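You operate a simulated robot arm through the tools that you are given. There is no shell and no other tool. Be economical: measure what you need, move in short steps, check, and stop when the job is done.

You are at the controls of a simulated two-armed robot. One attempt, no reset.

TASK
Pick up the clear jar from the low shelf of the post frame with one hand, pass it to the other hand and put it on the low shelf of the brown bench. Set down upright: clear jar.

The check looks at the end state, three seconds after you hand in, the way a careful person would. Anything else that was tipped, shoved, dropped, spilled or broken makes it a failure.

THE ROBOT
Two 7-joint arms with two-finger parallel grippers on one trunk, on a base that drives. Base frame: it is fixed to the floor where the robot stands at the start and does not move with it; the origin is under the middle of the robot, x ahead of it, y to its left, z up. Lengths are in m, angles in degrees, forces in N, time in s.
The left shoulder is at the start at [0.05, 0.158, 1.058], the right one opposite. With the tool pointing down near the work surface each hand reaches from about 0.22 to 0.66 m from the robot's upright axis, wherever it stands, measured 20 degrees to its own side. Places, roughly: low shelf of the brown bench [-1, 0.2, 0.3]. Payload 3.91 kg a hand.
The TCP of each hand is the grasp point between the finger pads, 0.03 m short of the fingertips. In the tool frame z runs along the fingers and y along their closing line. The gripper opens to 0.11 m. The fingers are 0.02 m wide and 0.01 m thick; the gripper's body (0.048 by 0.112 m) begins 0.055 m behind the TCP.
Orientation is that of the tool frame in the base frame, as a unit quaternion [w, x, y, z]. With the fingers straight down and closing along the base's y, the tool's x points along the base's -x, its y along +y and its z along -z.

THE INTERFACE
- The arms move only by the tool apply_moves. It takes "left_increments", "right_increments" or both (then of equal length, played together; a hand with none holds still); each is a list of rows, each a list of 6 numbers: the shift along the tool's x, y, z in units of 30 mm (1.0 is 30 mm), then the turn, a rotation vector about the tool's x, y, z in units of 5 degrees (1.0 is 5 degrees). In form: [[x, y, z, rx, ry, rz], ...]. A call has 1 to 12 rows; each row shifts and turns the commanded pose from where the row before left it, along the tool's axes as they then stand. "left_hand" and "right_hand" are, for a hand that has rows, the closure, from 0 (fully open) to 1 (shut), set as the call begins (left out, the last holds). A call with a number of a shift or a turn outside -1 to 1 is refused whole. A row lasts 0.2 s, in which the tool goes at most 0.05 m and 8.6 degrees; a call with a longer step from one row to the next is refused whole, and so is a gripper value outside its range. Where a pose cannot be reached the arm comes as near as it can. A force on the tool above 40 N (or 10 N above the force at the start of the call, whichever is more), or a blocked arm, ends the call early, and 0.2 s more pass. The fingers move at their own pace (about 0.153 m/s each) and stop on an object; they squeeze with about 22 N. The grip force told is the motor's: it shows also when the fingers shut on nothing. Time passes only in rows, and 0.2 s behind the last, so rows that do not move let the fingers close. It gives the time, the measured TCP pose, the force on the tool (base axes), the opening and the grip force at its end, in the units of the frame above (readings bear some noise), with the torque about the TCP (base axes, N m) and any sound that the robot's microphone picked up.
- Cameras (640 x 400 px; columns grow to the right, rows downward): "scene" is now at [0.0735, 0.0838, 1.1995]; the picture's right is [0.93, -0.37, 0.00], its down [-0.20, -0.51, -0.84] and it looks along [0.31, 0.78, -0.55] (base axes); focal length 214 px, centre (320, 200). "left" rides on the left gripper at [0.073, -0.017, -0.103] in its tool frame; the picture's right is [0.23, 0.97, 0.00], its down [-0.76, 0.18, -0.62] and it looks along [-0.61, 0.14, 0.78] (tool axes); focal length 222 px, centre (320, 200). "right" rides on the right gripper at [0.072, 0.017, -0.103] in its tool frame; the picture's right is [-0.23, 0.97, 0.00], its down [-0.76, -0.18, -0.62] and it looks along [-0.61, -0.14, 0.78] (tool axes); focal length 222 px, centre (320, 200). There is no depth. A picture from a camera that has moved, and an enlarged one, comes with that camera's place and axes in the base frame and with its lens.
- get_image(camera): a new picture of that camera. It takes no simulated time.
- raise_lower(by): slides the trunk up (or, below 0, down) by that many m; the arms and the scene camera ride with it, the base frame stays. It gives what a move gives, with no picture.
- base_move(legs): drives the robot by 1 to 6 legs, each [ahead, turn to the left] in m and degrees, along the robot's own axes; the way and the turn of a leg run together, so that a leg with both is an arc; at most 1.5 m and 180 degrees a leg. The arms and the cameras ride along, it lands a little off, and it stops where it bumps. It gives what a move gives.
- turn_head(pan, tilt): turns the head with the scene camera to pan (to the left, within 80 degrees either way) and tilt (down, from -29 to 69), counted from straight ahead of the robot. It gives what a move gives.
- enlarge(camera, box): a new picture of the part [left, top, right, bottom] of that camera's present view, enlarged. It takes no simulated time.
- close_job(): hands the job in; it is judged then, once.

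Go step by step. Nothing tells you exact positions but the pictures and the camera data: compare them with the known pose of the tool, close in by small moves and look again before you grip or let go. The budget is 120 turns and 108 pictures, counting those below and the enlarged ones. Unless the task says otherwise, let go and move clear before handing in, and close with one line.

The tools are called after "Request:" by a JSON object that holds its "op" and its "data". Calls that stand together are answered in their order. apply_moves: Moves the arms, as the interface text tells. Its arguments: {"type":"object","properties":{"left_increments":{"type":"array","items":{"type":"array","items":{"type":"number"}}},"left_hand":{"type":"number"},"right_increments":{"type":"array","items":{"type":"array","items":{"type":"number"}}},"right_hand":{"type":"number"}},"required":[]} The other tools are called the same way: raise_lower (by) slides the trunk up or down; base_move (legs) drives the base; turn_head (pan, tilt) turns the head that bears the scene camera; get_image (camera) takes a picture; enlarge (camera, box) takes an enlarged picture of a part of a camera's view; close_job () hands the job in.

At the start:

```text
t: 0.0
left_eef_pos: [0.2611, 0.3566, 1.1459]
left_tool_rot: [0.0, -0.002, 1.0, 0.0]
left_force: [0.1, -0.1, -0.9]
left_ft_torque: [0.02, 0.01, 0.0]
left_opening: 0.11
left_finger_force: 0.0
right_eef_pos: [0.3375, 0.0558, 1.071]
right_tool_rot: [-0.001, 0.0, 1.0, 0.0]
right_force: [0.0, -0.2, -0.1]
right_ft_torque: [0.01, -0.03, 0.02]
right_opening: 0.1098
right_finger_force: 0.1
trunk travel left (down, up): [-0.3, 0.182]
robot x, y, heading: [-0.0046, 0.0034, -0.1]
head pan, tilt: [68.0, 33.1]
```

scene: 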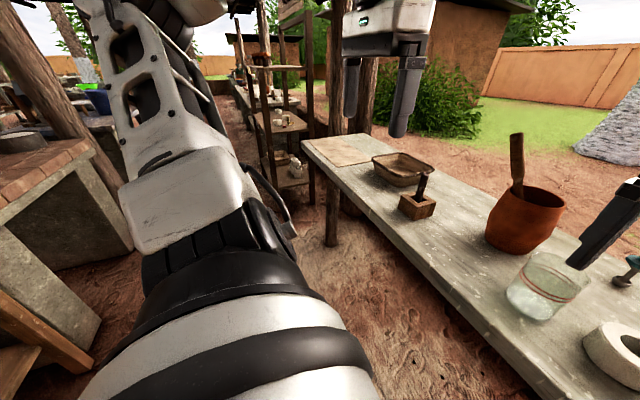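
right: 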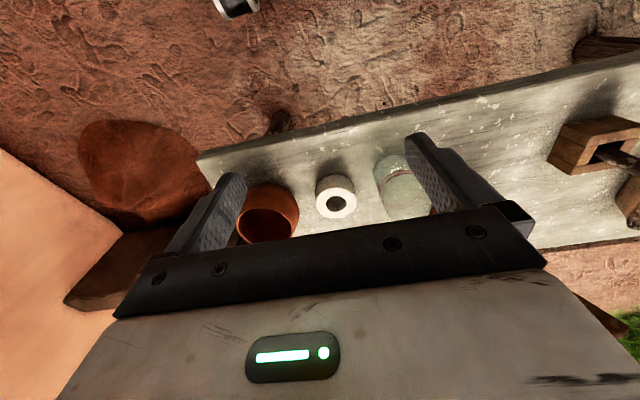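
left: 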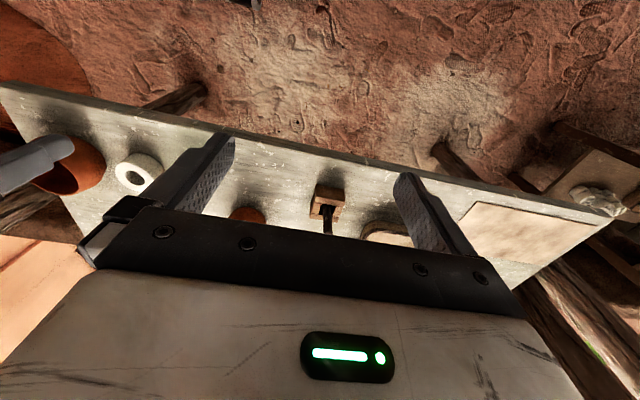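

I see a table ahead with a jar-like object, and what looks like a shelf frame made of posts off to the left. I'll look around with the head before moving.

Request:
{"op": "enlarge", "data": {"camera": "scene", "box": [220, 40, 340, 200]}}

Request:
{"op": "turn_head", "data": {"pan": 0, "tilt": 35}}

Request:
{"op": "get_image", "data": {"camera": "scene"}}

```text
2.50 times, centred on (280, 120) of scene
camera zoom: at [0.0735, 0.0838, 1.1995], right [0.93, -0.37, 0.0], down [-0.2, -0.51, -0.84], along [0.31, 0.78, -0.55], focal length 536 px, centre (420, 400)
```

zoom: 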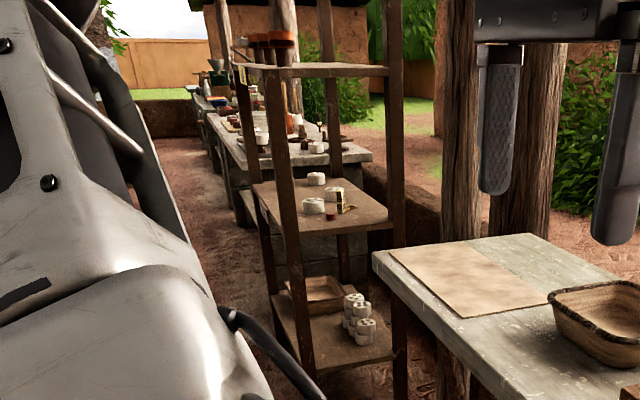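

```text
t: 1.4
left_eef_pos: [0.262, 0.3558, 1.1485]
left_tool_rot: [0.001, -0.001, 1.0, 0.0]
left_force: [-0.4, 0.1, 0.1]
left_ft_torque: [-0.04, -0.01, 0.02]
left_opening: 0.1102
left_finger_force: 0.0
right_eef_pos: [0.3369, 0.0567, 1.0716]
right_tool_rot: [0.0, 0.0, 1.0, 0.001]
right_force: [-0.3, -1.0, -0.5]
right_ft_torque: [0.0, 0.0, 0.0]
right_opening: 0.1098
right_finger_force: 0.1
trunk travel left (down, up): [-0.3, 0.182]
robot x, y, heading: [-0.0012, -0.0002, 0.1]
head pan, tilt: [0.0, 35.0]
```

```text
103 pictures are left
camera scene: at [0.1282, 0.0013, 1.1966], right [0.0, -1.0, 0.0], down [-0.57, 0.0, -0.82], along [0.82, 0.0, -0.57], focal length 214 px, centre (320, 200)
```

scene: 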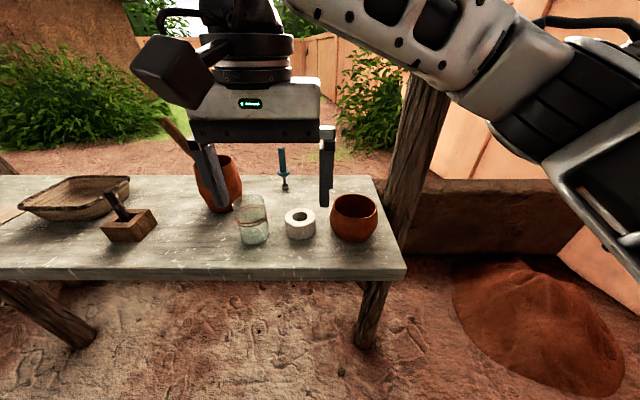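

A table with a glass jar stands ahead, but the post frame is elsewhere, so I'll look to both sides.

Request:
{"op": "turn_head", "data": {"pan": -75, "tilt": 25}}

Request:
{"op": "get_image", "data": {"camera": "scene"}}

Request:
{"op": "turn_head", "data": {"pan": 80, "tilt": 25}}

Request:
{"op": "get_image", "data": {"camera": "scene"}}

```text
t: 2.9
left_eef_pos: [0.2625, 0.3567, 1.1472]
left_tool_rot: [0.002, -0.001, 1.0, 0.0]
left_force: [-0.2, 0.2, 0.6]
left_ft_torque: [0.0, 0.02, -0.03]
left_opening: 0.1102
left_finger_force: 0.1
right_eef_pos: [0.3368, 0.0561, 1.0716]
right_tool_rot: [0.0, 0.0, 1.0, 0.0]
right_force: [-0.4, 0.2, -0.4]
right_ft_torque: [0.03, -0.01, 0.0]
right_opening: 0.11
right_finger_force: 0.0
trunk travel left (down, up): [-0.3, 0.182]
robot x, y, heading: [0.0017, -0.0001, 0.2]
head pan, tilt: [-75.0, 25.0]
```

```text
102 pictures are left
camera scene: at [0.064, -0.0878, 1.2123], right [-0.97, -0.26, 0.0], down [-0.11, 0.41, -0.91], along [0.24, -0.88, -0.42], focal length 214 px, centre (320, 200)
```

scene: 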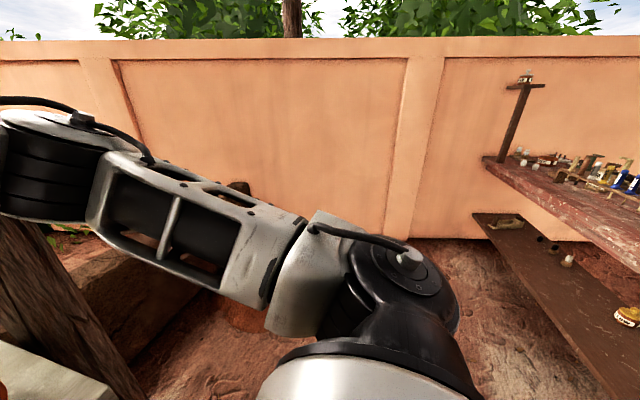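

```text
t: 5.3
left_eef_pos: [0.2609, 0.3568, 1.1472]
left_tool_rot: [0.001, -0.001, 1.0, 0.001]
left_force: [0.6, -0.3, 0.4]
left_ft_torque: [-0.02, -0.01, -0.03]
left_opening: 0.1099
left_finger_force: 0.1
right_eef_pos: [0.3369, 0.0542, 1.0713]
right_tool_rot: [0.001, 0.0, 1.0, 0.0]
right_force: [0.8, -0.1, -0.5]
right_ft_torque: [0.04, -0.02, -0.01]
right_opening: 0.1099
right_finger_force: 0.2
trunk travel left (down, up): [-0.3, 0.182]
robot x, y, heading: [0.0031, 0.0018, 0.1]
head pan, tilt: [80.0, 25.0]
```

```text
101 pictures are left
camera scene: at [0.0561, 0.0919, 1.2123], right [0.98, -0.17, 0.0], down [-0.07, -0.42, -0.91], along [0.16, 0.89, -0.42], focal length 214 px, centre (320, 200)
```

scene: 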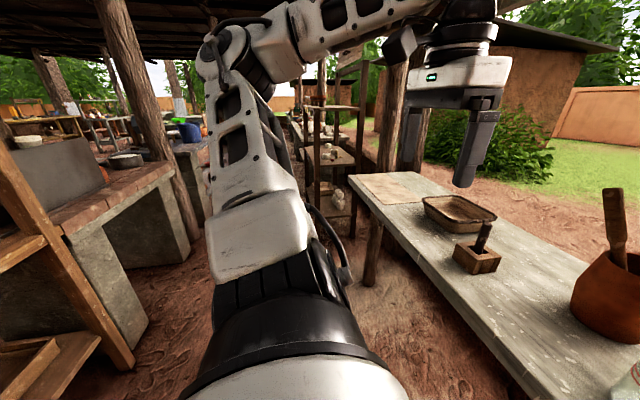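

The brown bench is behind the robot, running from behind right. I'll turn the robot left to look at the rest.

Request:
{"op": "base_move", "data": {"legs": [[0, 100]]}}

Request:
{"op": "turn_head", "data": {"pan": 60, "tilt": 35}}

Request:
{"op": "get_image", "data": {"camera": "scene"}}

Request:
{"op": "turn_head", "data": {"pan": 10, "tilt": 35}}

Request:
{"op": "get_image", "data": {"camera": "scene"}}

```text
t: 9.9
left_eef_pos: [-0.3956, 0.1986, 1.146]
left_tool_rot: [-0.001, 0.766, -0.643, -0.001]
left_force: [0.6, 0.1, 0.3]
left_ft_torque: [0.0, -0.01, -0.02]
left_opening: 0.1102
left_finger_force: 0.1
right_eef_pos: [-0.1128, 0.3236, 1.0716]
right_tool_rot: [0.0, 0.765, -0.644, -0.001]
right_force: [0.8, 0.3, -1.0]
right_ft_torque: [0.03, 0.0, -0.01]
right_opening: 0.1097
right_finger_force: 0.0
trunk travel left (down, up): [-0.3, 0.182]
robot x, y, heading: [0.0, 0.0052, 99.9]
head pan, tilt: [80.0, 25.0]
```

```text
t: 10.7
left_eef_pos: [-0.3966, 0.1984, 1.1475]
left_tool_rot: [0.0, 0.766, -0.643, 0.0]
left_force: [0.1, 0.7, 0.8]
left_ft_torque: [-0.04, -0.01, 0.03]
left_opening: 0.1098
left_finger_force: 0.1
right_eef_pos: [-0.1128, 0.3222, 1.0708]
right_tool_rot: [0.001, 0.765, -0.644, 0.0]
right_force: [0.1, -0.9, -0.5]
right_ft_torque: [0.03, -0.01, 0.0]
right_opening: 0.11
right_finger_force: 0.0
trunk travel left (down, up): [-0.3, 0.182]
robot x, y, heading: [-0.003, -0.002, 99.9]
head pan, tilt: [60.0, 35.0]
```

```text
100 pictures are left
camera scene: at [-0.0894, 0.0709, 1.1966], right [0.34, 0.94, 0.0], down [0.54, -0.2, -0.82], along [-0.77, 0.28, -0.57], focal length 214 px, centre (320, 200)
```

scene: 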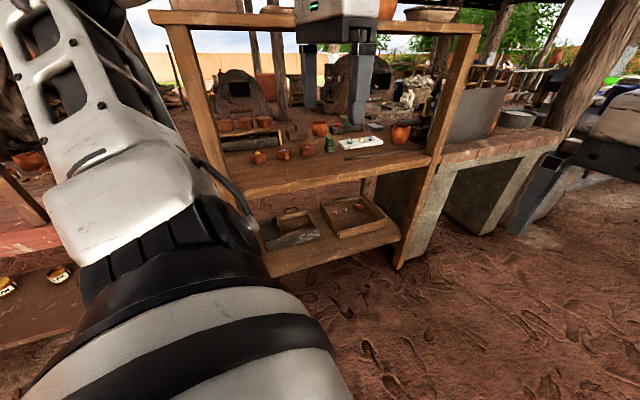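

```text
t: 11.9
left_eef_pos: [-0.3955, 0.1974, 1.1468]
left_tool_rot: [-0.001, 0.766, -0.643, 0.0]
left_force: [0.5, -0.3, -0.9]
left_ft_torque: [-0.02, -0.05, 0.01]
left_opening: 0.11
left_finger_force: 0.0
right_eef_pos: [-0.1122, 0.3218, 1.0718]
right_tool_rot: [0.0, 0.765, -0.644, 0.0]
right_force: [0.1, 0.8, 0.4]
right_ft_torque: [0.0, 0.07, 0.0]
right_opening: 0.1101
right_finger_force: 0.0
trunk travel left (down, up): [-0.3, 0.182]
robot x, y, heading: [0.0036, 0.0017, 99.9]
head pan, tilt: [10.0, 35.0]
```

```text
99 pictures are left
camera scene: at [-0.0367, 0.1234, 1.1966], right [0.94, 0.34, 0.0], down [0.2, -0.54, -0.82], along [-0.28, 0.77, -0.57], focal length 214 px, centre (320, 200)
```

scene: 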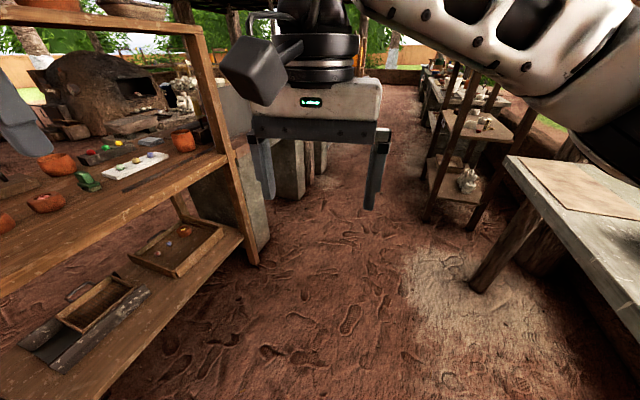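

The wooden shelving at x≈-1 is the brown bench, since its low shelf matches the given place. The post frame is probably the far shelf at upper right, so I'll zoom in on it and look at the dark bench behind too.

Request:
{"op": "enlarge", "data": {"camera": "scene", "box": [400, 60, 540, 240]}}

Request:
{"op": "turn_head", "data": {"pan": 80, "tilt": 35}}

Request:
{"op": "get_image", "data": {"camera": "scene"}}

```text
2.22 times, centred on (470, 150) of scene
camera zoom: at [-0.0367, 0.1234, 1.1966], right [0.94, 0.34, 0.0], down [0.2, -0.54, -0.82], along [-0.28, 0.77, -0.57], focal length 477 px, centre (-13, 311)
```

zoom: 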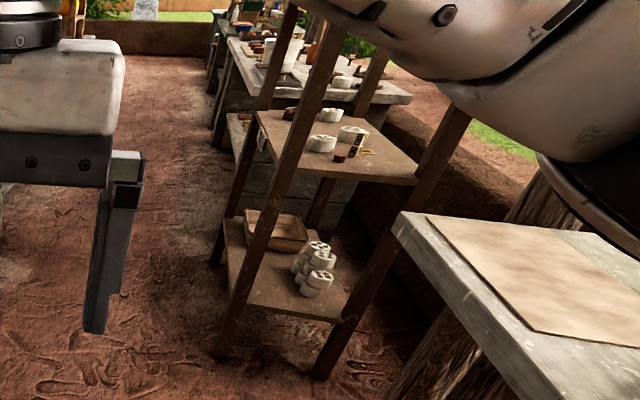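

```text
t: 13.3
left_eef_pos: [-0.396, 0.1966, 1.1464]
left_tool_rot: [-0.001, 0.766, -0.643, -0.001]
left_force: [0.5, 0.2, 0.4]
left_ft_torque: [0.0, 0.02, 0.01]
left_opening: 0.1101
left_finger_force: 0.1
right_eef_pos: [-0.1123, 0.3208, 1.0715]
right_tool_rot: [0.0, 0.765, -0.644, 0.0]
right_force: [-0.3, -0.7, 0.4]
right_ft_torque: [0.01, 0.02, -0.02]
right_opening: 0.1101
right_finger_force: 0.0
trunk travel left (down, up): [-0.3, 0.182]
robot x, y, heading: [-0.0011, -0.0006, 99.9]
head pan, tilt: [80.0, 35.0]
```

```text
97 pictures are left
camera scene: at [-0.0948, 0.0409, 1.1966], right [0.0, 1.0, 0.0], down [0.57, 0.0, -0.82], along [-0.82, 0.0, -0.57], focal length 214 px, centre (320, 200)
```

scene: 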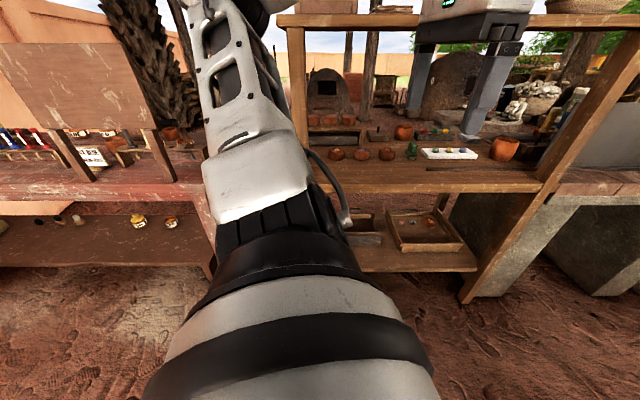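

The brown bench is clear, but the jar is not visible yet. I'll turn further left to inspect the red bench's low shelf and the bench front.

Request:
{"op": "base_move", "data": {"legs": [[0, 100]]}}

Request:
{"op": "turn_head", "data": {"pan": 50, "tilt": 30}}

Request:
{"op": "get_image", "data": {"camera": "scene"}}

Request:
{"op": "turn_head", "data": {"pan": 0, "tilt": 35}}

Request:
{"op": "get_image", "data": {"camera": "scene"}}

```text
t: 17.9
left_eef_pos: [-0.133, -0.423, 1.1472]
left_tool_rot: [0.0, 0.986, 0.164, -0.001]
left_force: [-0.1, 0.9, -0.4]
left_ft_torque: [0.01, 0.01, -0.03]
left_opening: 0.1098
left_finger_force: 0.1
right_eef_pos: [-0.2996, -0.1612, 1.071]
right_tool_rot: [0.0, 0.987, 0.163, 0.0]
right_force: [0.2, 0.6, -0.5]
right_ft_torque: [-0.01, 0.01, -0.01]
right_opening: 0.1099
right_finger_force: 0.0
trunk travel left (down, up): [-0.3, 0.182]
robot x, y, heading: [0.0035, -0.0022, -161.3]
head pan, tilt: [80.0, 35.0]
```

```text
t: 18.8
left_eef_pos: [-0.1325, -0.4213, 1.1475]
left_tool_rot: [0.001, 0.986, 0.166, 0.0]
left_force: [0.5, 0.5, -0.2]
left_ft_torque: [-0.01, 0.01, 0.02]
left_opening: 0.1102
left_finger_force: 0.1
right_eef_pos: [-0.301, -0.1619, 1.0716]
right_tool_rot: [0.0, 0.987, 0.164, 0.0]
right_force: [0.2, -0.4, -0.3]
right_ft_torque: [0.03, 0.0, 0.01]
right_opening: 0.1101
right_finger_force: 0.0
trunk travel left (down, up): [-0.3, 0.182]
robot x, y, heading: [0.0025, 0.0013, -161.0]
head pan, tilt: [50.0, 30.0]
```

```text
96 pictures are left
camera scene: at [-0.0704, -0.0961, 1.2043], right [-0.93, 0.36, 0.0], down [0.18, 0.47, -0.87], along [-0.31, -0.81, -0.5], focal length 214 px, centre (320, 200)
```

scene: 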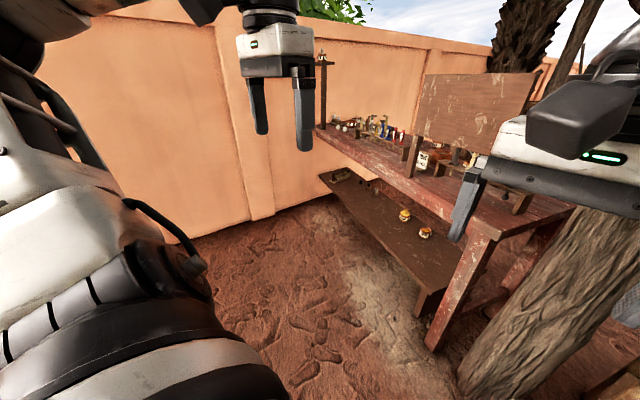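

```text
t: 20.0
left_eef_pos: [-0.1334, -0.4221, 1.1468]
left_tool_rot: [0.0, 0.986, 0.165, -0.001]
left_force: [0.1, 0.5, -0.1]
left_ft_torque: [0.02, -0.02, 0.0]
left_opening: 0.1101
left_finger_force: 0.0
right_eef_pos: [-0.302, -0.1609, 1.0718]
right_tool_rot: [0.001, 0.987, 0.163, 0.0]
right_force: [0.8, -0.5, 0.5]
right_ft_torque: [0.0, 0.05, 0.04]
right_opening: 0.11
right_finger_force: 0.0
trunk travel left (down, up): [-0.3, 0.182]
robot x, y, heading: [-0.003, 0.0029, -161.1]
head pan, tilt: [0.0, 35.0]
```

```text
95 pictures are left
camera scene: at [-0.1211, -0.0402, 1.1966], right [-0.32, 0.95, 0.0], down [0.54, 0.19, -0.82], along [-0.78, -0.26, -0.57], focal length 214 px, centre (320, 200)
```

scene: 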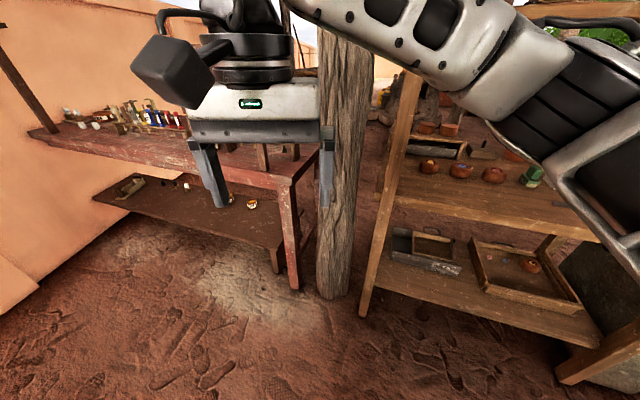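

The brown bench's low shelf is visible, with two trays and free space on the left and front. I'll go look at the dark post shelf, around [0.5, 1.8].

Request:
{"op": "base_move", "data": {"legs": [[0, -105], [0.6, 0]]}}

Request:
{"op": "turn_head", "data": {"pan": -25, "tilt": 40}}

Request:
{"op": "get_image", "data": {"camera": "scene"}}

```text
t: 27.8
left_eef_pos: [-0.3944, 0.8331, 1.1467]
left_tool_rot: [-0.001, 0.724, -0.689, -0.001]
left_force: [0.7, 0.6, 0.9]
left_ft_torque: [-0.03, 0.02, -0.01]
left_opening: 0.1097
left_finger_force: 0.1
right_eef_pos: [-0.0968, 0.9214, 1.0717]
right_tool_rot: [0.0, 0.723, -0.691, 0.0]
right_force: [-1.1, 0.3, 0.2]
right_ft_torque: [-0.03, 0.01, 0.0]
right_opening: 0.11
right_finger_force: 0.0
trunk travel left (down, up): [-0.3, 0.182]
robot x, y, heading: [-0.0274, 0.586, 92.9]
head pan, tilt: [0.0, 35.0]
```

```text
t: 28.7
left_eef_pos: [-0.3944, 0.8333, 1.1468]
left_tool_rot: [-0.001, 0.725, -0.689, -0.001]
left_force: [-0.2, -0.4, -0.9]
left_ft_torque: [0.01, -0.02, -0.01]
left_opening: 0.1099
left_finger_force: 0.0
right_eef_pos: [-0.0976, 0.9213, 1.0718]
right_tool_rot: [0.0, 0.722, -0.691, 0.0]
right_force: [-0.6, 0.1, -0.7]
right_ft_torque: [-0.01, 0.0, 0.01]
right_opening: 0.1101
right_finger_force: 0.0
trunk travel left (down, up): [-0.3, 0.182]
robot x, y, heading: [-0.0229, 0.5867, 92.5]
head pan, tilt: [-25.0, 40.0]
```

```text
94 pictures are left
camera scene: at [0.0044, 0.7077, 1.189], right [0.93, -0.38, 0.0], down [-0.24, -0.59, -0.77], along [0.29, 0.71, -0.64], focal length 214 px, centre (320, 200)
```

scene: 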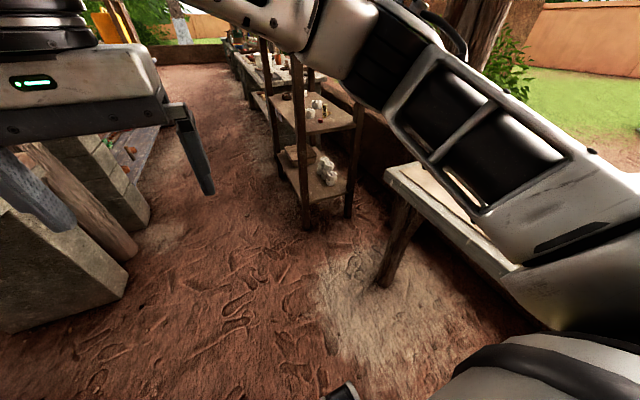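

Request:
{"op": "enlarge", "data": {"camera": "scene", "box": [220, 30, 380, 240]}}

Request:
{"op": "enlarge", "data": {"camera": "scene", "box": [270, 140, 360, 200]}}

```text
1.90 times, centred on (300, 135) of scene
camera zoom: at [0.0044, 0.7077, 1.189], right [0.93, -0.38, 0.0], down [-0.24, -0.59, -0.77], along [0.29, 0.71, -0.64], focal length 408 px, centre (358, 324)
```

zoom: 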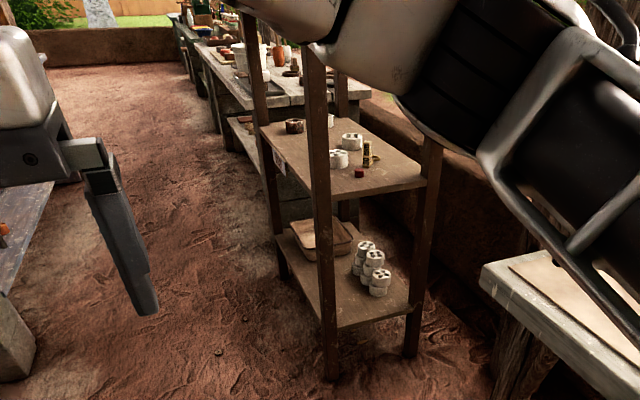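

```text
6.67 times, centred on (315, 170) of scene
camera zoom: at [0.0044, 0.7077, 1.189], right [0.93, -0.38, 0.0], down [-0.24, -0.59, -0.77], along [0.29, 0.71, -0.64], focal length 1430 px, centre (353, 400)
```

zoom: 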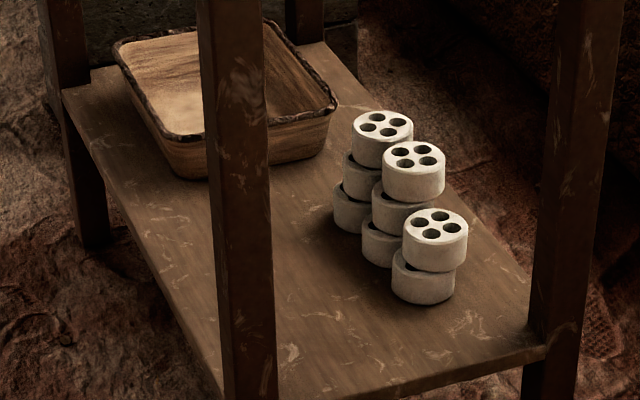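

No jar on this shelf. I'll look left from here and zoom there.

Request:
{"op": "turn_head", "data": {"pan": 40, "tilt": 30}}

Request:
{"op": "get_image", "data": {"camera": "scene"}}

Request:
{"op": "turn_head", "data": {"pan": 80, "tilt": 30}}

Request:
{"op": "get_image", "data": {"camera": "scene"}}

Request:
{"op": "turn_head", "data": {"pan": -80, "tilt": 40}}

Request:
{"op": "get_image", "data": {"camera": "scene"}}

```text
t: 30.1
left_eef_pos: [-0.3953, 0.8324, 1.1465]
left_tool_rot: [0.0, 0.724, -0.69, -0.001]
left_force: [-0.5, 1.3, 0.2]
left_ft_torque: [0.0, 0.0, -0.02]
left_opening: 0.11
left_finger_force: 0.0
right_eef_pos: [-0.0968, 0.9217, 1.0709]
right_tool_rot: [0.0, 0.723, -0.691, 0.0]
right_force: [1.1, 0.3, 0.5]
right_ft_torque: [0.03, 0.01, -0.01]
right_opening: 0.11
right_finger_force: 0.1
trunk travel left (down, up): [-0.3, 0.182]
robot x, y, heading: [-0.0248, 0.5842, 92.8]
head pan, tilt: [40.0, 30.0]
```

```text
91 pictures are left
camera scene: at [-0.0891, 0.6956, 1.2043], right [0.74, 0.68, 0.0], down [0.34, -0.37, -0.87], along [-0.59, 0.64, -0.5], focal length 214 px, centre (320, 200)
```

scene: 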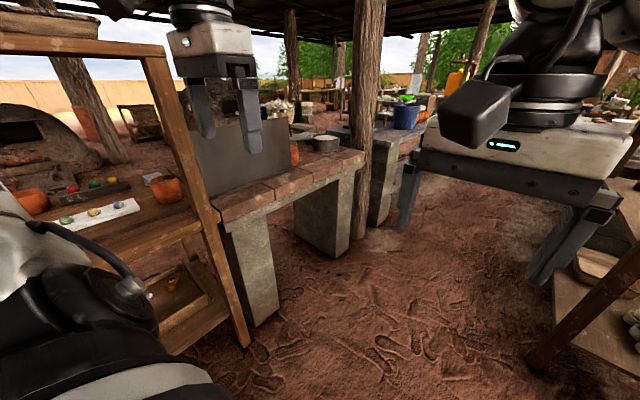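

```text
t: 31.1
left_eef_pos: [-0.3934, 0.8332, 1.1457]
left_tool_rot: [-0.001, 0.724, -0.69, 0.0]
left_force: [1.0, -0.3, 0.2]
left_ft_torque: [0.01, 0.0, 0.02]
left_opening: 0.1098
left_finger_force: 0.0
right_eef_pos: [-0.0964, 0.9209, 1.072]
right_tool_rot: [0.001, 0.723, -0.691, 0.0]
right_force: [-0.2, -0.7, -1.1]
right_ft_torque: [-0.01, -0.02, -0.02]
right_opening: 0.11
right_finger_force: 0.1
trunk travel left (down, up): [-0.3, 0.182]
robot x, y, heading: [-0.0254, 0.5868, 92.8]
head pan, tilt: [80.0, 30.0]
```

```text
90 pictures are left
camera scene: at [-0.1176, 0.6407, 1.2043], right [0.13, 0.99, 0.0], down [0.5, -0.06, -0.87], along [-0.86, 0.11, -0.5], focal length 214 px, centre (320, 200)
```

scene: 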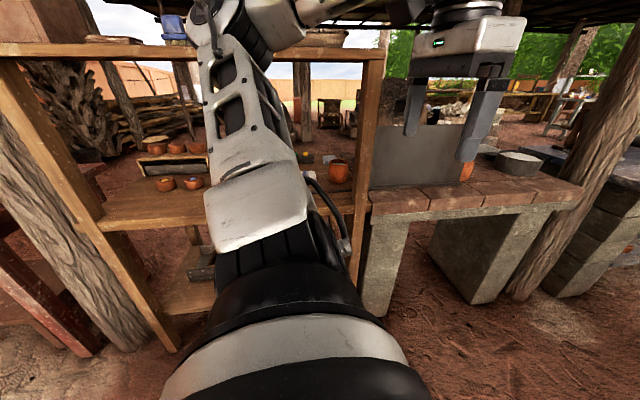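

```text
t: 33.6
left_eef_pos: [-0.3952, 0.8334, 1.1461]
left_tool_rot: [-0.001, 0.724, -0.689, 0.0]
left_force: [0.7, 0.0, 0.4]
left_ft_torque: [-0.03, -0.02, 0.01]
left_opening: 0.1097
left_finger_force: 0.2
right_eef_pos: [-0.0974, 0.9217, 1.072]
right_tool_rot: [0.0, 0.723, -0.691, -0.001]
right_force: [0.7, -0.6, 0.2]
right_ft_torque: [0.0, -0.02, 0.02]
right_opening: 0.1101
right_finger_force: 0.0
trunk travel left (down, up): [-0.3, 0.182]
robot x, y, heading: [-0.0228, 0.5885, 92.8]
head pan, tilt: [-80.0, 40.0]
```

```text
89 pictures are left
camera scene: at [0.055, 0.6477, 1.189], right [0.22, -0.98, 0.0], down [-0.63, -0.14, -0.77], along [0.75, 0.17, -0.64], focal length 214 px, centre (320, 200)
```

scene: 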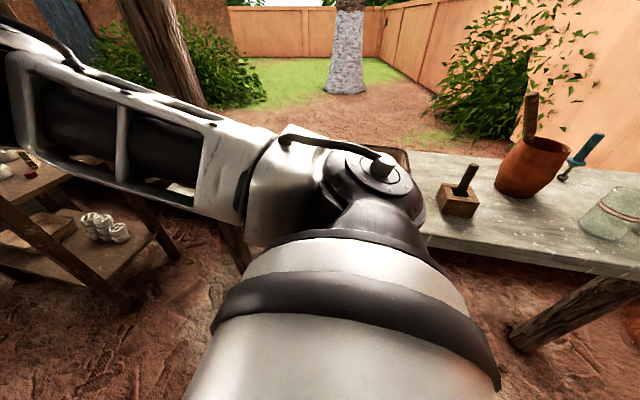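

No jar here either, so I'll go back and inspect the red bench's low shelf closely.

Request:
{"op": "base_move", "data": {"legs": [[-0.6, 0], [0, 115]]}}

Request:
{"op": "turn_head", "data": {"pan": 45, "tilt": 25}}

Request:
{"op": "enlarge", "data": {"camera": "scene", "box": [280, 90, 600, 290]}}

```text
t: 41.9
left_eef_pos: [-0.0494, -0.4576, 1.1468]
left_tool_rot: [0.0, 0.967, 0.255, 0.0]
left_force: [0.3, 0.8, -0.2]
left_ft_torque: [-0.02, 0.02, 0.01]
left_opening: 0.1101
left_finger_force: 0.0
right_eef_pos: [-0.2617, -0.2325, 1.0714]
right_tool_rot: [0.0, 0.967, 0.254, 0.0]
right_force: [0.1, -0.1, 0.3]
right_ft_torque: [0.0, -0.02, -0.01]
right_opening: 0.1099
right_finger_force: 0.0
trunk travel left (down, up): [-0.3, 0.182]
robot x, y, heading: [0.0059, -0.0207, -150.7]
head pan, tilt: [-80.0, 40.0]
```

```text
t: 43.9
left_eef_pos: [-0.0495, -0.4573, 1.1461]
left_tool_rot: [0.0, 0.967, 0.254, 0.0]
left_force: [0.5, 0.3, 0.1]
left_ft_torque: [0.01, -0.03, 0.02]
left_opening: 0.1101
left_finger_force: 0.2
right_eef_pos: [-0.2625, -0.2327, 1.0715]
right_tool_rot: [0.001, 0.967, 0.253, 0.0]
right_force: [0.1, 0.3, 0.4]
right_ft_torque: [0.0, -0.02, 0.0]
right_opening: 0.1102
right_finger_force: 0.0
trunk travel left (down, up): [-0.3, 0.182]
robot x, y, heading: [0.006, -0.0152, -150.6]
head pan, tilt: [45.0, 25.0]
```

```text
2.00 times, centred on (440, 190) of scene
camera zoom: at [-0.0559, -0.1258, 1.2123], right [-0.96, 0.27, 0.0], down [0.11, 0.41, -0.91], along [-0.24, -0.87, -0.42], focal length 429 px, centre (80, 220)
```

zoom: 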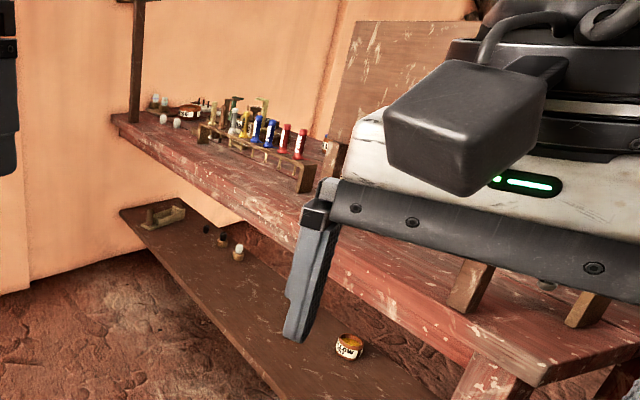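

Nothing clear there either. Apart from the jar on the concrete table top (z≈0.85), none has shown up, so I'll drive up the aisle and look further.

Request:
{"op": "base_move", "data": {"legs": [[0, -115], [1.1, 0]]}}

Request:
{"op": "turn_head", "data": {"pan": 0, "tilt": 20}}

Request:
{"op": "get_image", "data": {"camera": "scene"}}

Request:
{"op": "turn_head", "data": {"pan": -60, "tilt": 40}}

Request:
{"op": "get_image", "data": {"camera": "scene"}}

Request:
{"op": "turn_head", "data": {"pan": 50, "tilt": 20}}

Request:
{"op": "get_image", "data": {"camera": "scene"}}

```text
t: 54.3
left_eef_pos: [-0.4646, 1.3099, 1.1457]
left_tool_rot: [-0.001, 0.736, -0.677, -0.001]
left_force: [0.0, 0.2, -1.0]
left_ft_torque: [-0.03, 0.02, -0.01]
left_opening: 0.1099
left_finger_force: 0.0
right_eef_pos: [-0.1719, 1.409, 1.071]
right_tool_rot: [0.001, 0.735, -0.678, 0.0]
right_force: [0.8, -1.0, 0.1]
right_ft_torque: [0.02, 0.0, -0.04]
right_opening: 0.1099
right_finger_force: 0.1
trunk travel left (down, up): [-0.3, 0.182]
robot x, y, heading: [-0.0881, 1.0793, 94.9]
head pan, tilt: [45.0, 25.0]
```

```text
t: 55.5
left_eef_pos: [-0.4648, 1.3098, 1.1471]
left_tool_rot: [0.0, 0.737, -0.676, -0.001]
left_force: [-0.6, -0.2, -0.3]
left_ft_torque: [0.04, 0.02, 0.02]
left_opening: 0.1101
left_finger_force: 0.1
right_eef_pos: [-0.1704, 1.4082, 1.0712]
right_tool_rot: [0.0, 0.735, -0.678, 0.0]
right_force: [0.3, 0.8, -0.6]
right_ft_torque: [-0.04, 0.02, 0.0]
right_opening: 0.1099
right_finger_force: 0.1
trunk travel left (down, up): [-0.3, 0.182]
robot x, y, heading: [-0.0897, 1.0791, 94.6]
head pan, tilt: [0.0, 20.0]
```

```text
87 pictures are left
camera scene: at [-0.0984, 1.2113, 1.2204], right [1.0, 0.08, 0.0], down [0.03, -0.34, -0.94], along [-0.08, 0.94, -0.34], focal length 214 px, centre (320, 200)
```

scene: 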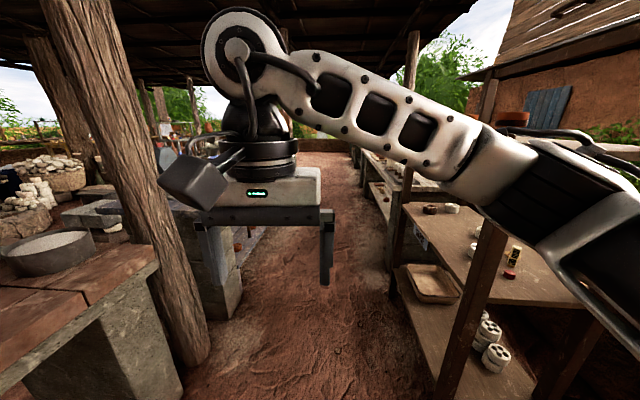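

```text
t: 56.8
left_eef_pos: [-0.4641, 1.3085, 1.1466]
left_tool_rot: [-0.001, 0.737, -0.676, 0.0]
left_force: [-0.5, -0.3, 0.2]
left_ft_torque: [-0.03, -0.01, -0.01]
left_opening: 0.11
left_finger_force: 0.2
right_eef_pos: [-0.1711, 1.4085, 1.0718]
right_tool_rot: [0.0, 0.736, -0.677, 0.0]
right_force: [0.5, 0.1, 0.4]
right_ft_torque: [0.0, 0.01, 0.01]
right_opening: 0.1099
right_finger_force: 0.1
trunk travel left (down, up): [-0.3, 0.182]
robot x, y, heading: [-0.0902, 1.0778, 94.6]
head pan, tilt: [-60.0, 40.0]
```

```text
86 pictures are left
camera scene: at [-0.0209, 1.1669, 1.189], right [0.57, -0.82, 0.0], down [-0.53, -0.37, -0.77], along [0.63, 0.44, -0.64], focal length 214 px, centre (320, 200)
```

scene: 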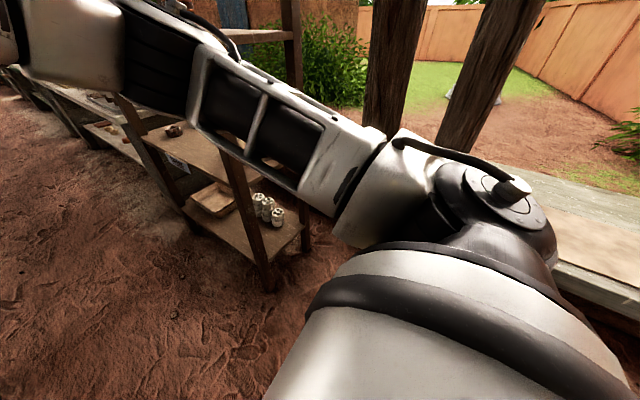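

```text
t: 58.6
left_eef_pos: [-0.4645, 1.3082, 1.1471]
left_tool_rot: [-0.001, 0.737, -0.676, -0.001]
left_force: [0.6, -0.2, 0.8]
left_ft_torque: [-0.01, -0.02, -0.01]
left_opening: 0.1099
left_finger_force: 0.2
right_eef_pos: [-0.1709, 1.4086, 1.0707]
right_tool_rot: [0.0, 0.735, -0.678, 0.0]
right_force: [0.5, 0.2, 0.0]
right_ft_torque: [-0.01, 0.0, 0.02]
right_opening: 0.11
right_finger_force: 0.1
trunk travel left (down, up): [-0.3, 0.182]
robot x, y, heading: [-0.0873, 1.0755, 94.7]
head pan, tilt: [50.0, 20.0]
```

```text
85 pictures are left
camera scene: at [-0.1667, 1.1723, 1.2204], right [0.58, 0.82, 0.0], down [0.28, -0.2, -0.94], along [-0.77, 0.54, -0.34], focal length 214 px, centre (320, 200)
```

scene: 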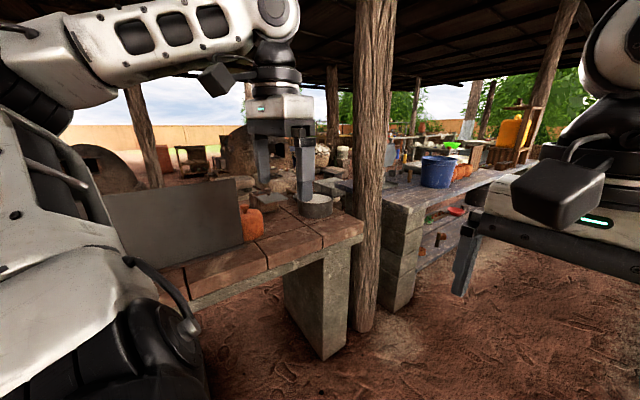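

Still no other clear jar. I'll return to the concrete table to see whether it is itself part of a post frame, and look above and below the slab.

Request:
{"op": "base_move", "data": {"legs": [[-1.05, 0], [0, -95]]}}

Request:
{"op": "turn_head", "data": {"pan": 30, "tilt": 5}}

Request:
{"op": "get_image", "data": {"camera": "scene"}}

Request:
{"op": "turn_head", "data": {"pan": 20, "tilt": 55}}

Request:
{"op": "get_image", "data": {"camera": "scene"}}

```text
t: 68.1
left_eef_pos: [0.2579, 0.3785, 1.146]
left_tool_rot: [0.001, -0.004, 1.0, 0.001]
left_force: [0.0, 0.9, 0.3]
left_ft_torque: [-0.01, 0.0, 0.02]
left_opening: 0.1099
left_finger_force: 0.0
right_eef_pos: [0.3345, 0.0778, 1.0715]
right_tool_rot: [0.0, -0.003, 1.0, 0.0]
right_force: [-0.1, -0.2, -0.9]
right_ft_torque: [0.03, 0.02, 0.02]
right_opening: 0.1102
right_finger_force: 0.0
trunk travel left (down, up): [-0.3, 0.182]
robot x, y, heading: [-0.0021, 0.0196, 0.4]
head pan, tilt: [50.0, 20.0]
```

```text
t: 68.9
left_eef_pos: [0.2586, 0.3794, 1.1473]
left_tool_rot: [0.001, -0.003, 1.0, 0.0]
left_force: [0.8, 0.1, 0.2]
left_ft_torque: [-0.01, -0.01, 0.02]
left_opening: 0.1097
left_finger_force: 0.0
right_eef_pos: [0.3353, 0.0781, 1.0711]
right_tool_rot: [0.0, -0.003, 1.0, 0.0]
right_force: [-0.3, 0.2, -0.1]
right_ft_torque: [0.04, -0.02, -0.01]
right_opening: 0.11
right_finger_force: 0.0
trunk travel left (down, up): [-0.3, 0.182]
robot x, y, heading: [-0.0023, 0.0189, 0.4]
head pan, tilt: [30.0, 5.0]
```

```text
84 pictures are left
camera scene: at [0.1175, 0.068, 1.2447], right [0.5, -0.86, 0.0], down [-0.08, -0.04, -1.0], along [0.86, 0.5, -0.09], focal length 214 px, centre (320, 200)
```

scene: 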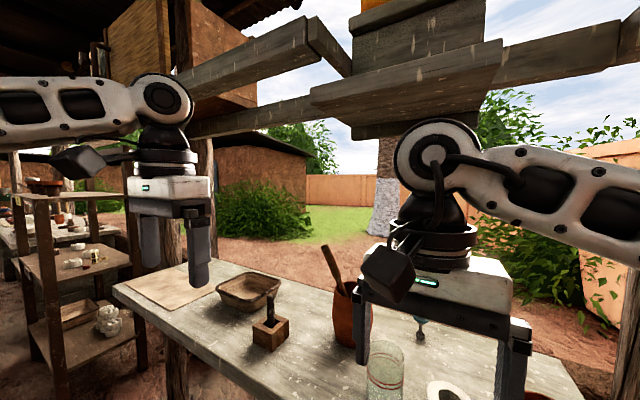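

```text
t: 70.1
left_eef_pos: [0.2582, 0.3783, 1.1465]
left_tool_rot: [0.002, -0.003, 1.0, 0.0]
left_force: [0.6, 0.2, 0.3]
left_ft_torque: [0.01, 0.01, 0.01]
left_opening: 0.1099
left_finger_force: 0.0
right_eef_pos: [0.3343, 0.0773, 1.0716]
right_tool_rot: [0.0, -0.002, 1.0, 0.0]
right_force: [0.3, 0.0, 0.1]
right_ft_torque: [-0.05, 0.0, -0.01]
right_opening: 0.11
right_finger_force: 0.1
trunk travel left (down, up): [-0.3, 0.182]
robot x, y, heading: [-0.0036, 0.0198, 0.3]
head pan, tilt: [20.0, 55.0]
```

```text
83 pictures are left
camera scene: at [0.1059, 0.0467, 1.1684], right [0.35, -0.94, 0.0], down [-0.77, -0.28, -0.57], along [0.54, 0.2, -0.82], focal length 214 px, centre (320, 200)
```

scene: 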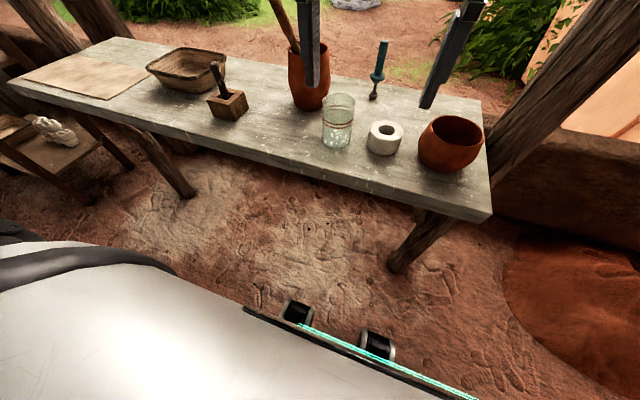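

The slab is the low shelf of a post frame, with an upper shelf of planks overhead. So the jar on the slab, near [0.47, 0.14, 0.85], is the one. I'll zoom in to measure it.

Request:
{"op": "enlarge", "data": {"camera": "scene", "box": [280, 70, 440, 170]}}

Request:
{"op": "get_image", "data": {"camera": "right"}}

Request:
{"op": "get_image", "data": {"camera": "left"}}

```text
4.00 times, centred on (360, 120) of scene
camera zoom: at [0.1059, 0.0467, 1.1684], right [0.35, -0.94, 0.0], down [-0.77, -0.28, -0.57], along [0.54, 0.2, -0.82], focal length 858 px, centre (160, 520)
```

zoom: 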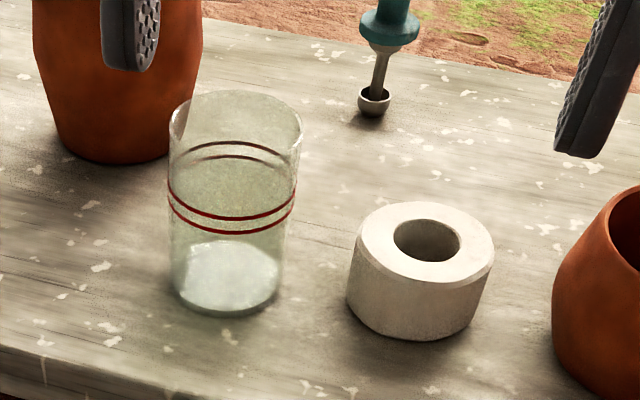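

```text
81 pictures are left
camera right: at [0.2629, 0.0947, 1.1754], right [0.22, 0.97, 0.0], down [0.76, -0.17, 0.62], along [0.61, -0.14, -0.78], focal length 222 px, centre (320, 200)
```

right: 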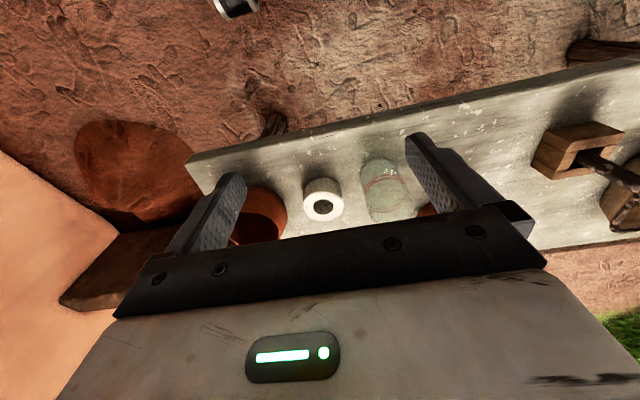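

```text
80 pictures are left
camera left: at [0.1858, 0.3617, 1.2491], right [-0.23, 0.97, 0.0], down [0.76, 0.18, 0.62], along [0.61, 0.15, -0.78], focal length 222 px, centre (320, 200)
```

left: 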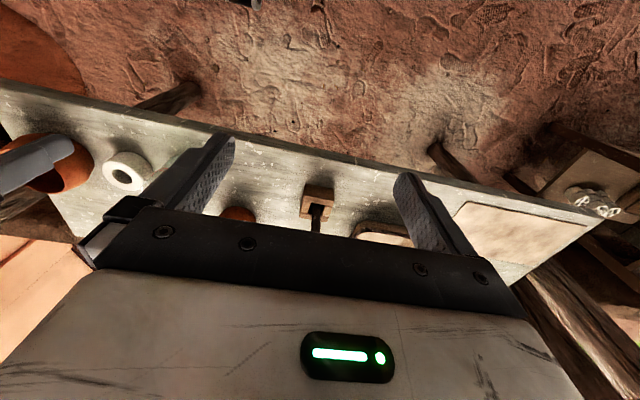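

Jar estimate: axis [0.479, 0.145], base z≈0.854, diameter about 0.063 and height about 0.09. The left hand will pick from above and the right will receive, so I'll shift both hands to the right first.

Request:
{"op": "apply_moves", "data": {"left_increments": [[0, -0.87, 0, 0, 0, 0], [0, -0.87, 0, 0, 0, 0], [0, -0.87, 0, 0, 0, 0], [0, -0.87, 0, 0, 0, 0], [0, -0.87, 0, 0, 0, 0], [0, -0.87, 0, 0, 0, 0], [0, -0.87, 0, 0, 0, 0], [0, -0.87, 0, 0, 0, 0], [0, -0.87, 0, 0, 0, 0]], "right_increments": [[0, -0.95, 0, 0, 0, 0], [0, -0.95, 0, 0, 0, 0], [0, -0.95, 0, 0, 0, 0], [0, -0.95, 0, 0, 0, 0], [0, -0.95, 0, 0, 0, 0], [0, -0.95, 0, 0, 0, 0], [0, -0.95, 0, 0, 0, 0], [0, -0.95, 0, 0, 0, 0], [0, -0.95, 0, 0, 0, 0]], "left_hand": 0.2}}

Request:
{"op": "get_image", "data": {"camera": "left"}}

Request:
{"op": "get_image", "data": {"camera": "scene"}}

```text
t: 72.0
left_eef_pos: [0.2614, 0.1652, 1.1458]
left_tool_rot: [0.0, 0.0, 1.0, 0.003]
left_force: [-7.5, 11.6, -1.7]
left_ft_torque: [-1.44, -0.97, -0.4]
left_opening: 0.0879
left_finger_force: 0.1
right_eef_pos: [0.3363, -0.1583, 1.0707]
right_tool_rot: [0.001, -0.002, 1.0, 0.0]
right_force: [0.5, -0.5, -0.6]
right_ft_torque: [-0.01, 0.02, 0.0]
right_opening: 0.1101
right_finger_force: 0.1
trunk travel left (down, up): [-0.3, 0.182]
robot x, y, heading: [-0.0013, 0.0193, 0.3]
head pan, tilt: [20.0, 55.0]
stopped in row 9 (left hand): the force on the tool passed its limit at 54 N (the readings are from after the stop); the commanded pose is now the measured one
```

```text
79 pictures are left
camera left: at [0.1886, 0.1492, 1.2476], right [-0.23, 0.97, 0.0], down [0.76, 0.17, 0.62], along [0.61, 0.14, -0.78], focal length 222 px, centre (320, 200)
```

left: 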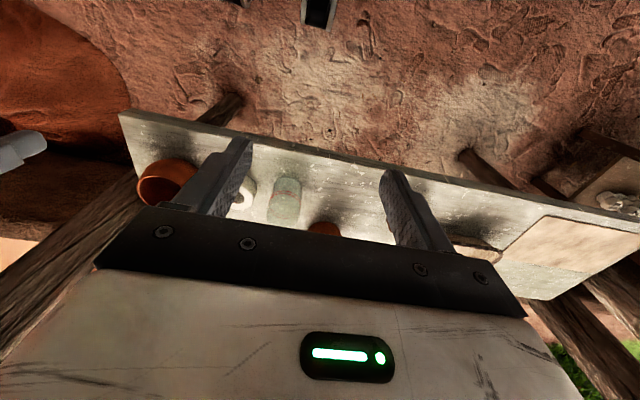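

```text
78 pictures are left
camera scene: at [0.1071, 0.0435, 1.1685], right [0.3, -0.95, 0.0], down [-0.78, -0.25, -0.58], along [0.55, 0.17, -0.82], focal length 214 px, centre (320, 200)
```

scene: 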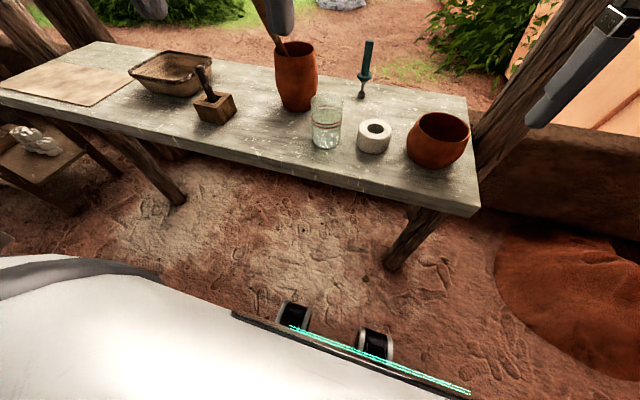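

The left wrist bumped something, probably the robot's own head, so I'll move the hand forward away from it.

Request:
{"op": "apply_moves", "data": {"left_increments": [[-0.9, 0.2, 0, 0, 0, 0], [-0.9, 0, 0, 0, 0, 0], [-0.9, 0, 0, 0, 0, 0], [-0.9, 0, 0, 0, 0, 0], [-0.9, 0, 0, 0, 0, 0]]}}

Request:
{"op": "turn_head", "data": {"pan": -15, "tilt": 35}}

Request:
{"op": "get_image", "data": {"camera": "scene"}}

Request:
{"op": "get_image", "data": {"camera": "left"}}

```text
t: 73.4
left_eef_pos: [0.3713, 0.1822, 1.1429]
left_tool_rot: [0.017, 0.012, 1.0, 0.015]
left_force: [0.4, 0.0, 0.7]
left_ft_torque: [0.02, 0.0, 0.0]
left_opening: 0.088
left_finger_force: 0.0
right_eef_pos: [0.3195, -0.1511, 1.077]
right_tool_rot: [0.008, -0.002, 1.0, -0.003]
right_force: [-0.9, 0.2, 1.2]
right_ft_torque: [0.0, -0.02, 0.01]
right_opening: 0.1101
right_finger_force: 0.2
trunk travel left (down, up): [-0.3, 0.182]
robot x, y, heading: [-0.0045, 0.0242, 0.9]
head pan, tilt: [20.0, 55.0]
stopped in row 5 (left hand): the arm was blocked; the commanded pose is now the measured one
```

```text
t: 74.4
left_eef_pos: [0.3711, 0.182, 1.1434]
left_tool_rot: [0.016, 0.012, 1.0, 0.015]
left_force: [-1.2, 0.3, -0.1]
left_ft_torque: [-0.01, 0.02, 0.01]
left_opening: 0.0881
left_finger_force: 0.1
right_eef_pos: [0.3203, -0.1505, 1.0777]
right_tool_rot: [0.009, -0.002, 1.0, -0.005]
right_force: [0.0, 0.2, -0.6]
right_ft_torque: [-0.02, 0.02, 0.02]
right_opening: 0.1099
right_finger_force: 0.1
trunk travel left (down, up): [-0.3, 0.182]
robot x, y, heading: [-0.0033, 0.0208, 0.1]
head pan, tilt: [-15.0, 35.0]
```

```text
77 pictures are left
camera scene: at [0.1057, 0.0096, 1.1984], right [-0.25, -0.97, 0.01], down [-0.54, 0.13, -0.83], along [0.8, -0.21, -0.56], focal length 214 px, centre (320, 200)
```

scene: 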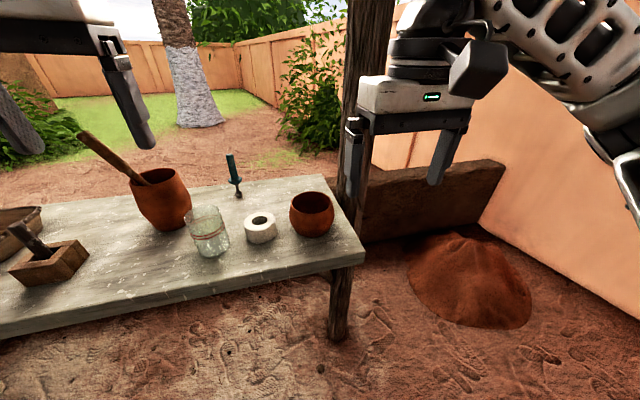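

```text
76 pictures are left
camera left: at [0.2945, 0.1645, 1.2426], right [-0.2, 0.98, 0.02], down [0.74, 0.14, 0.65], along [0.64, 0.15, -0.76], focal length 222 px, centre (320, 200)
```

left: 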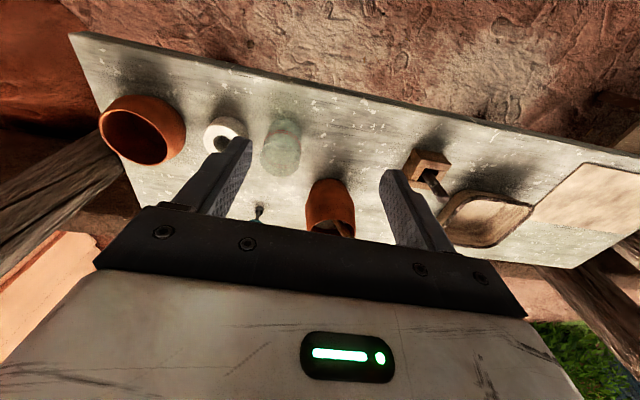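

The arm may be hitting the upper shelf planks. I'll look up at both arms.

Request:
{"op": "turn_head", "data": {"pan": 25, "tilt": -15}}

Request:
{"op": "get_image", "data": {"camera": "scene"}}

```text
t: 75.6
left_eef_pos: [0.3715, 0.1804, 1.1441]
left_tool_rot: [0.017, 0.012, 1.0, 0.016]
left_force: [-0.9, 0.2, 0.3]
left_ft_torque: [0.0, 0.03, 0.01]
left_opening: 0.0879
left_finger_force: 0.1
right_eef_pos: [0.3194, -0.1498, 1.0775]
right_tool_rot: [0.009, -0.002, 1.0, -0.004]
right_force: [0.2, -1.1, -0.1]
right_ft_torque: [0.0, -0.03, 0.0]
right_opening: 0.1101
right_finger_force: 0.0
trunk travel left (down, up): [-0.3, 0.182]
robot x, y, heading: [-0.0057, 0.0218, 0.3]
head pan, tilt: [25.0, -15.0]
```

```text
75 pictures are left
camera scene: at [0.0918, 0.0668, 1.2763], right [0.43, -0.9, 0.02], down [0.25, 0.1, -0.96], along [0.87, 0.42, 0.27], focal length 214 px, centre (320, 200)
```

scene: 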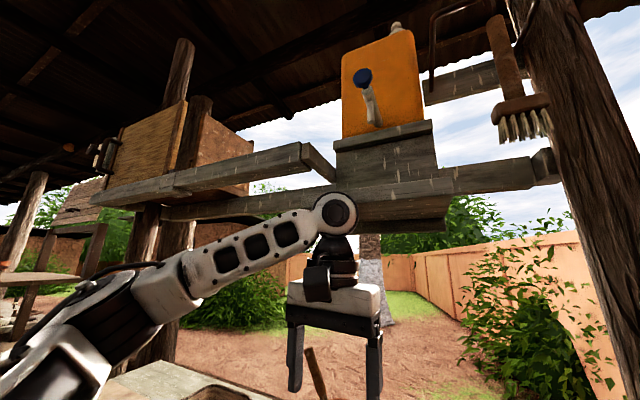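

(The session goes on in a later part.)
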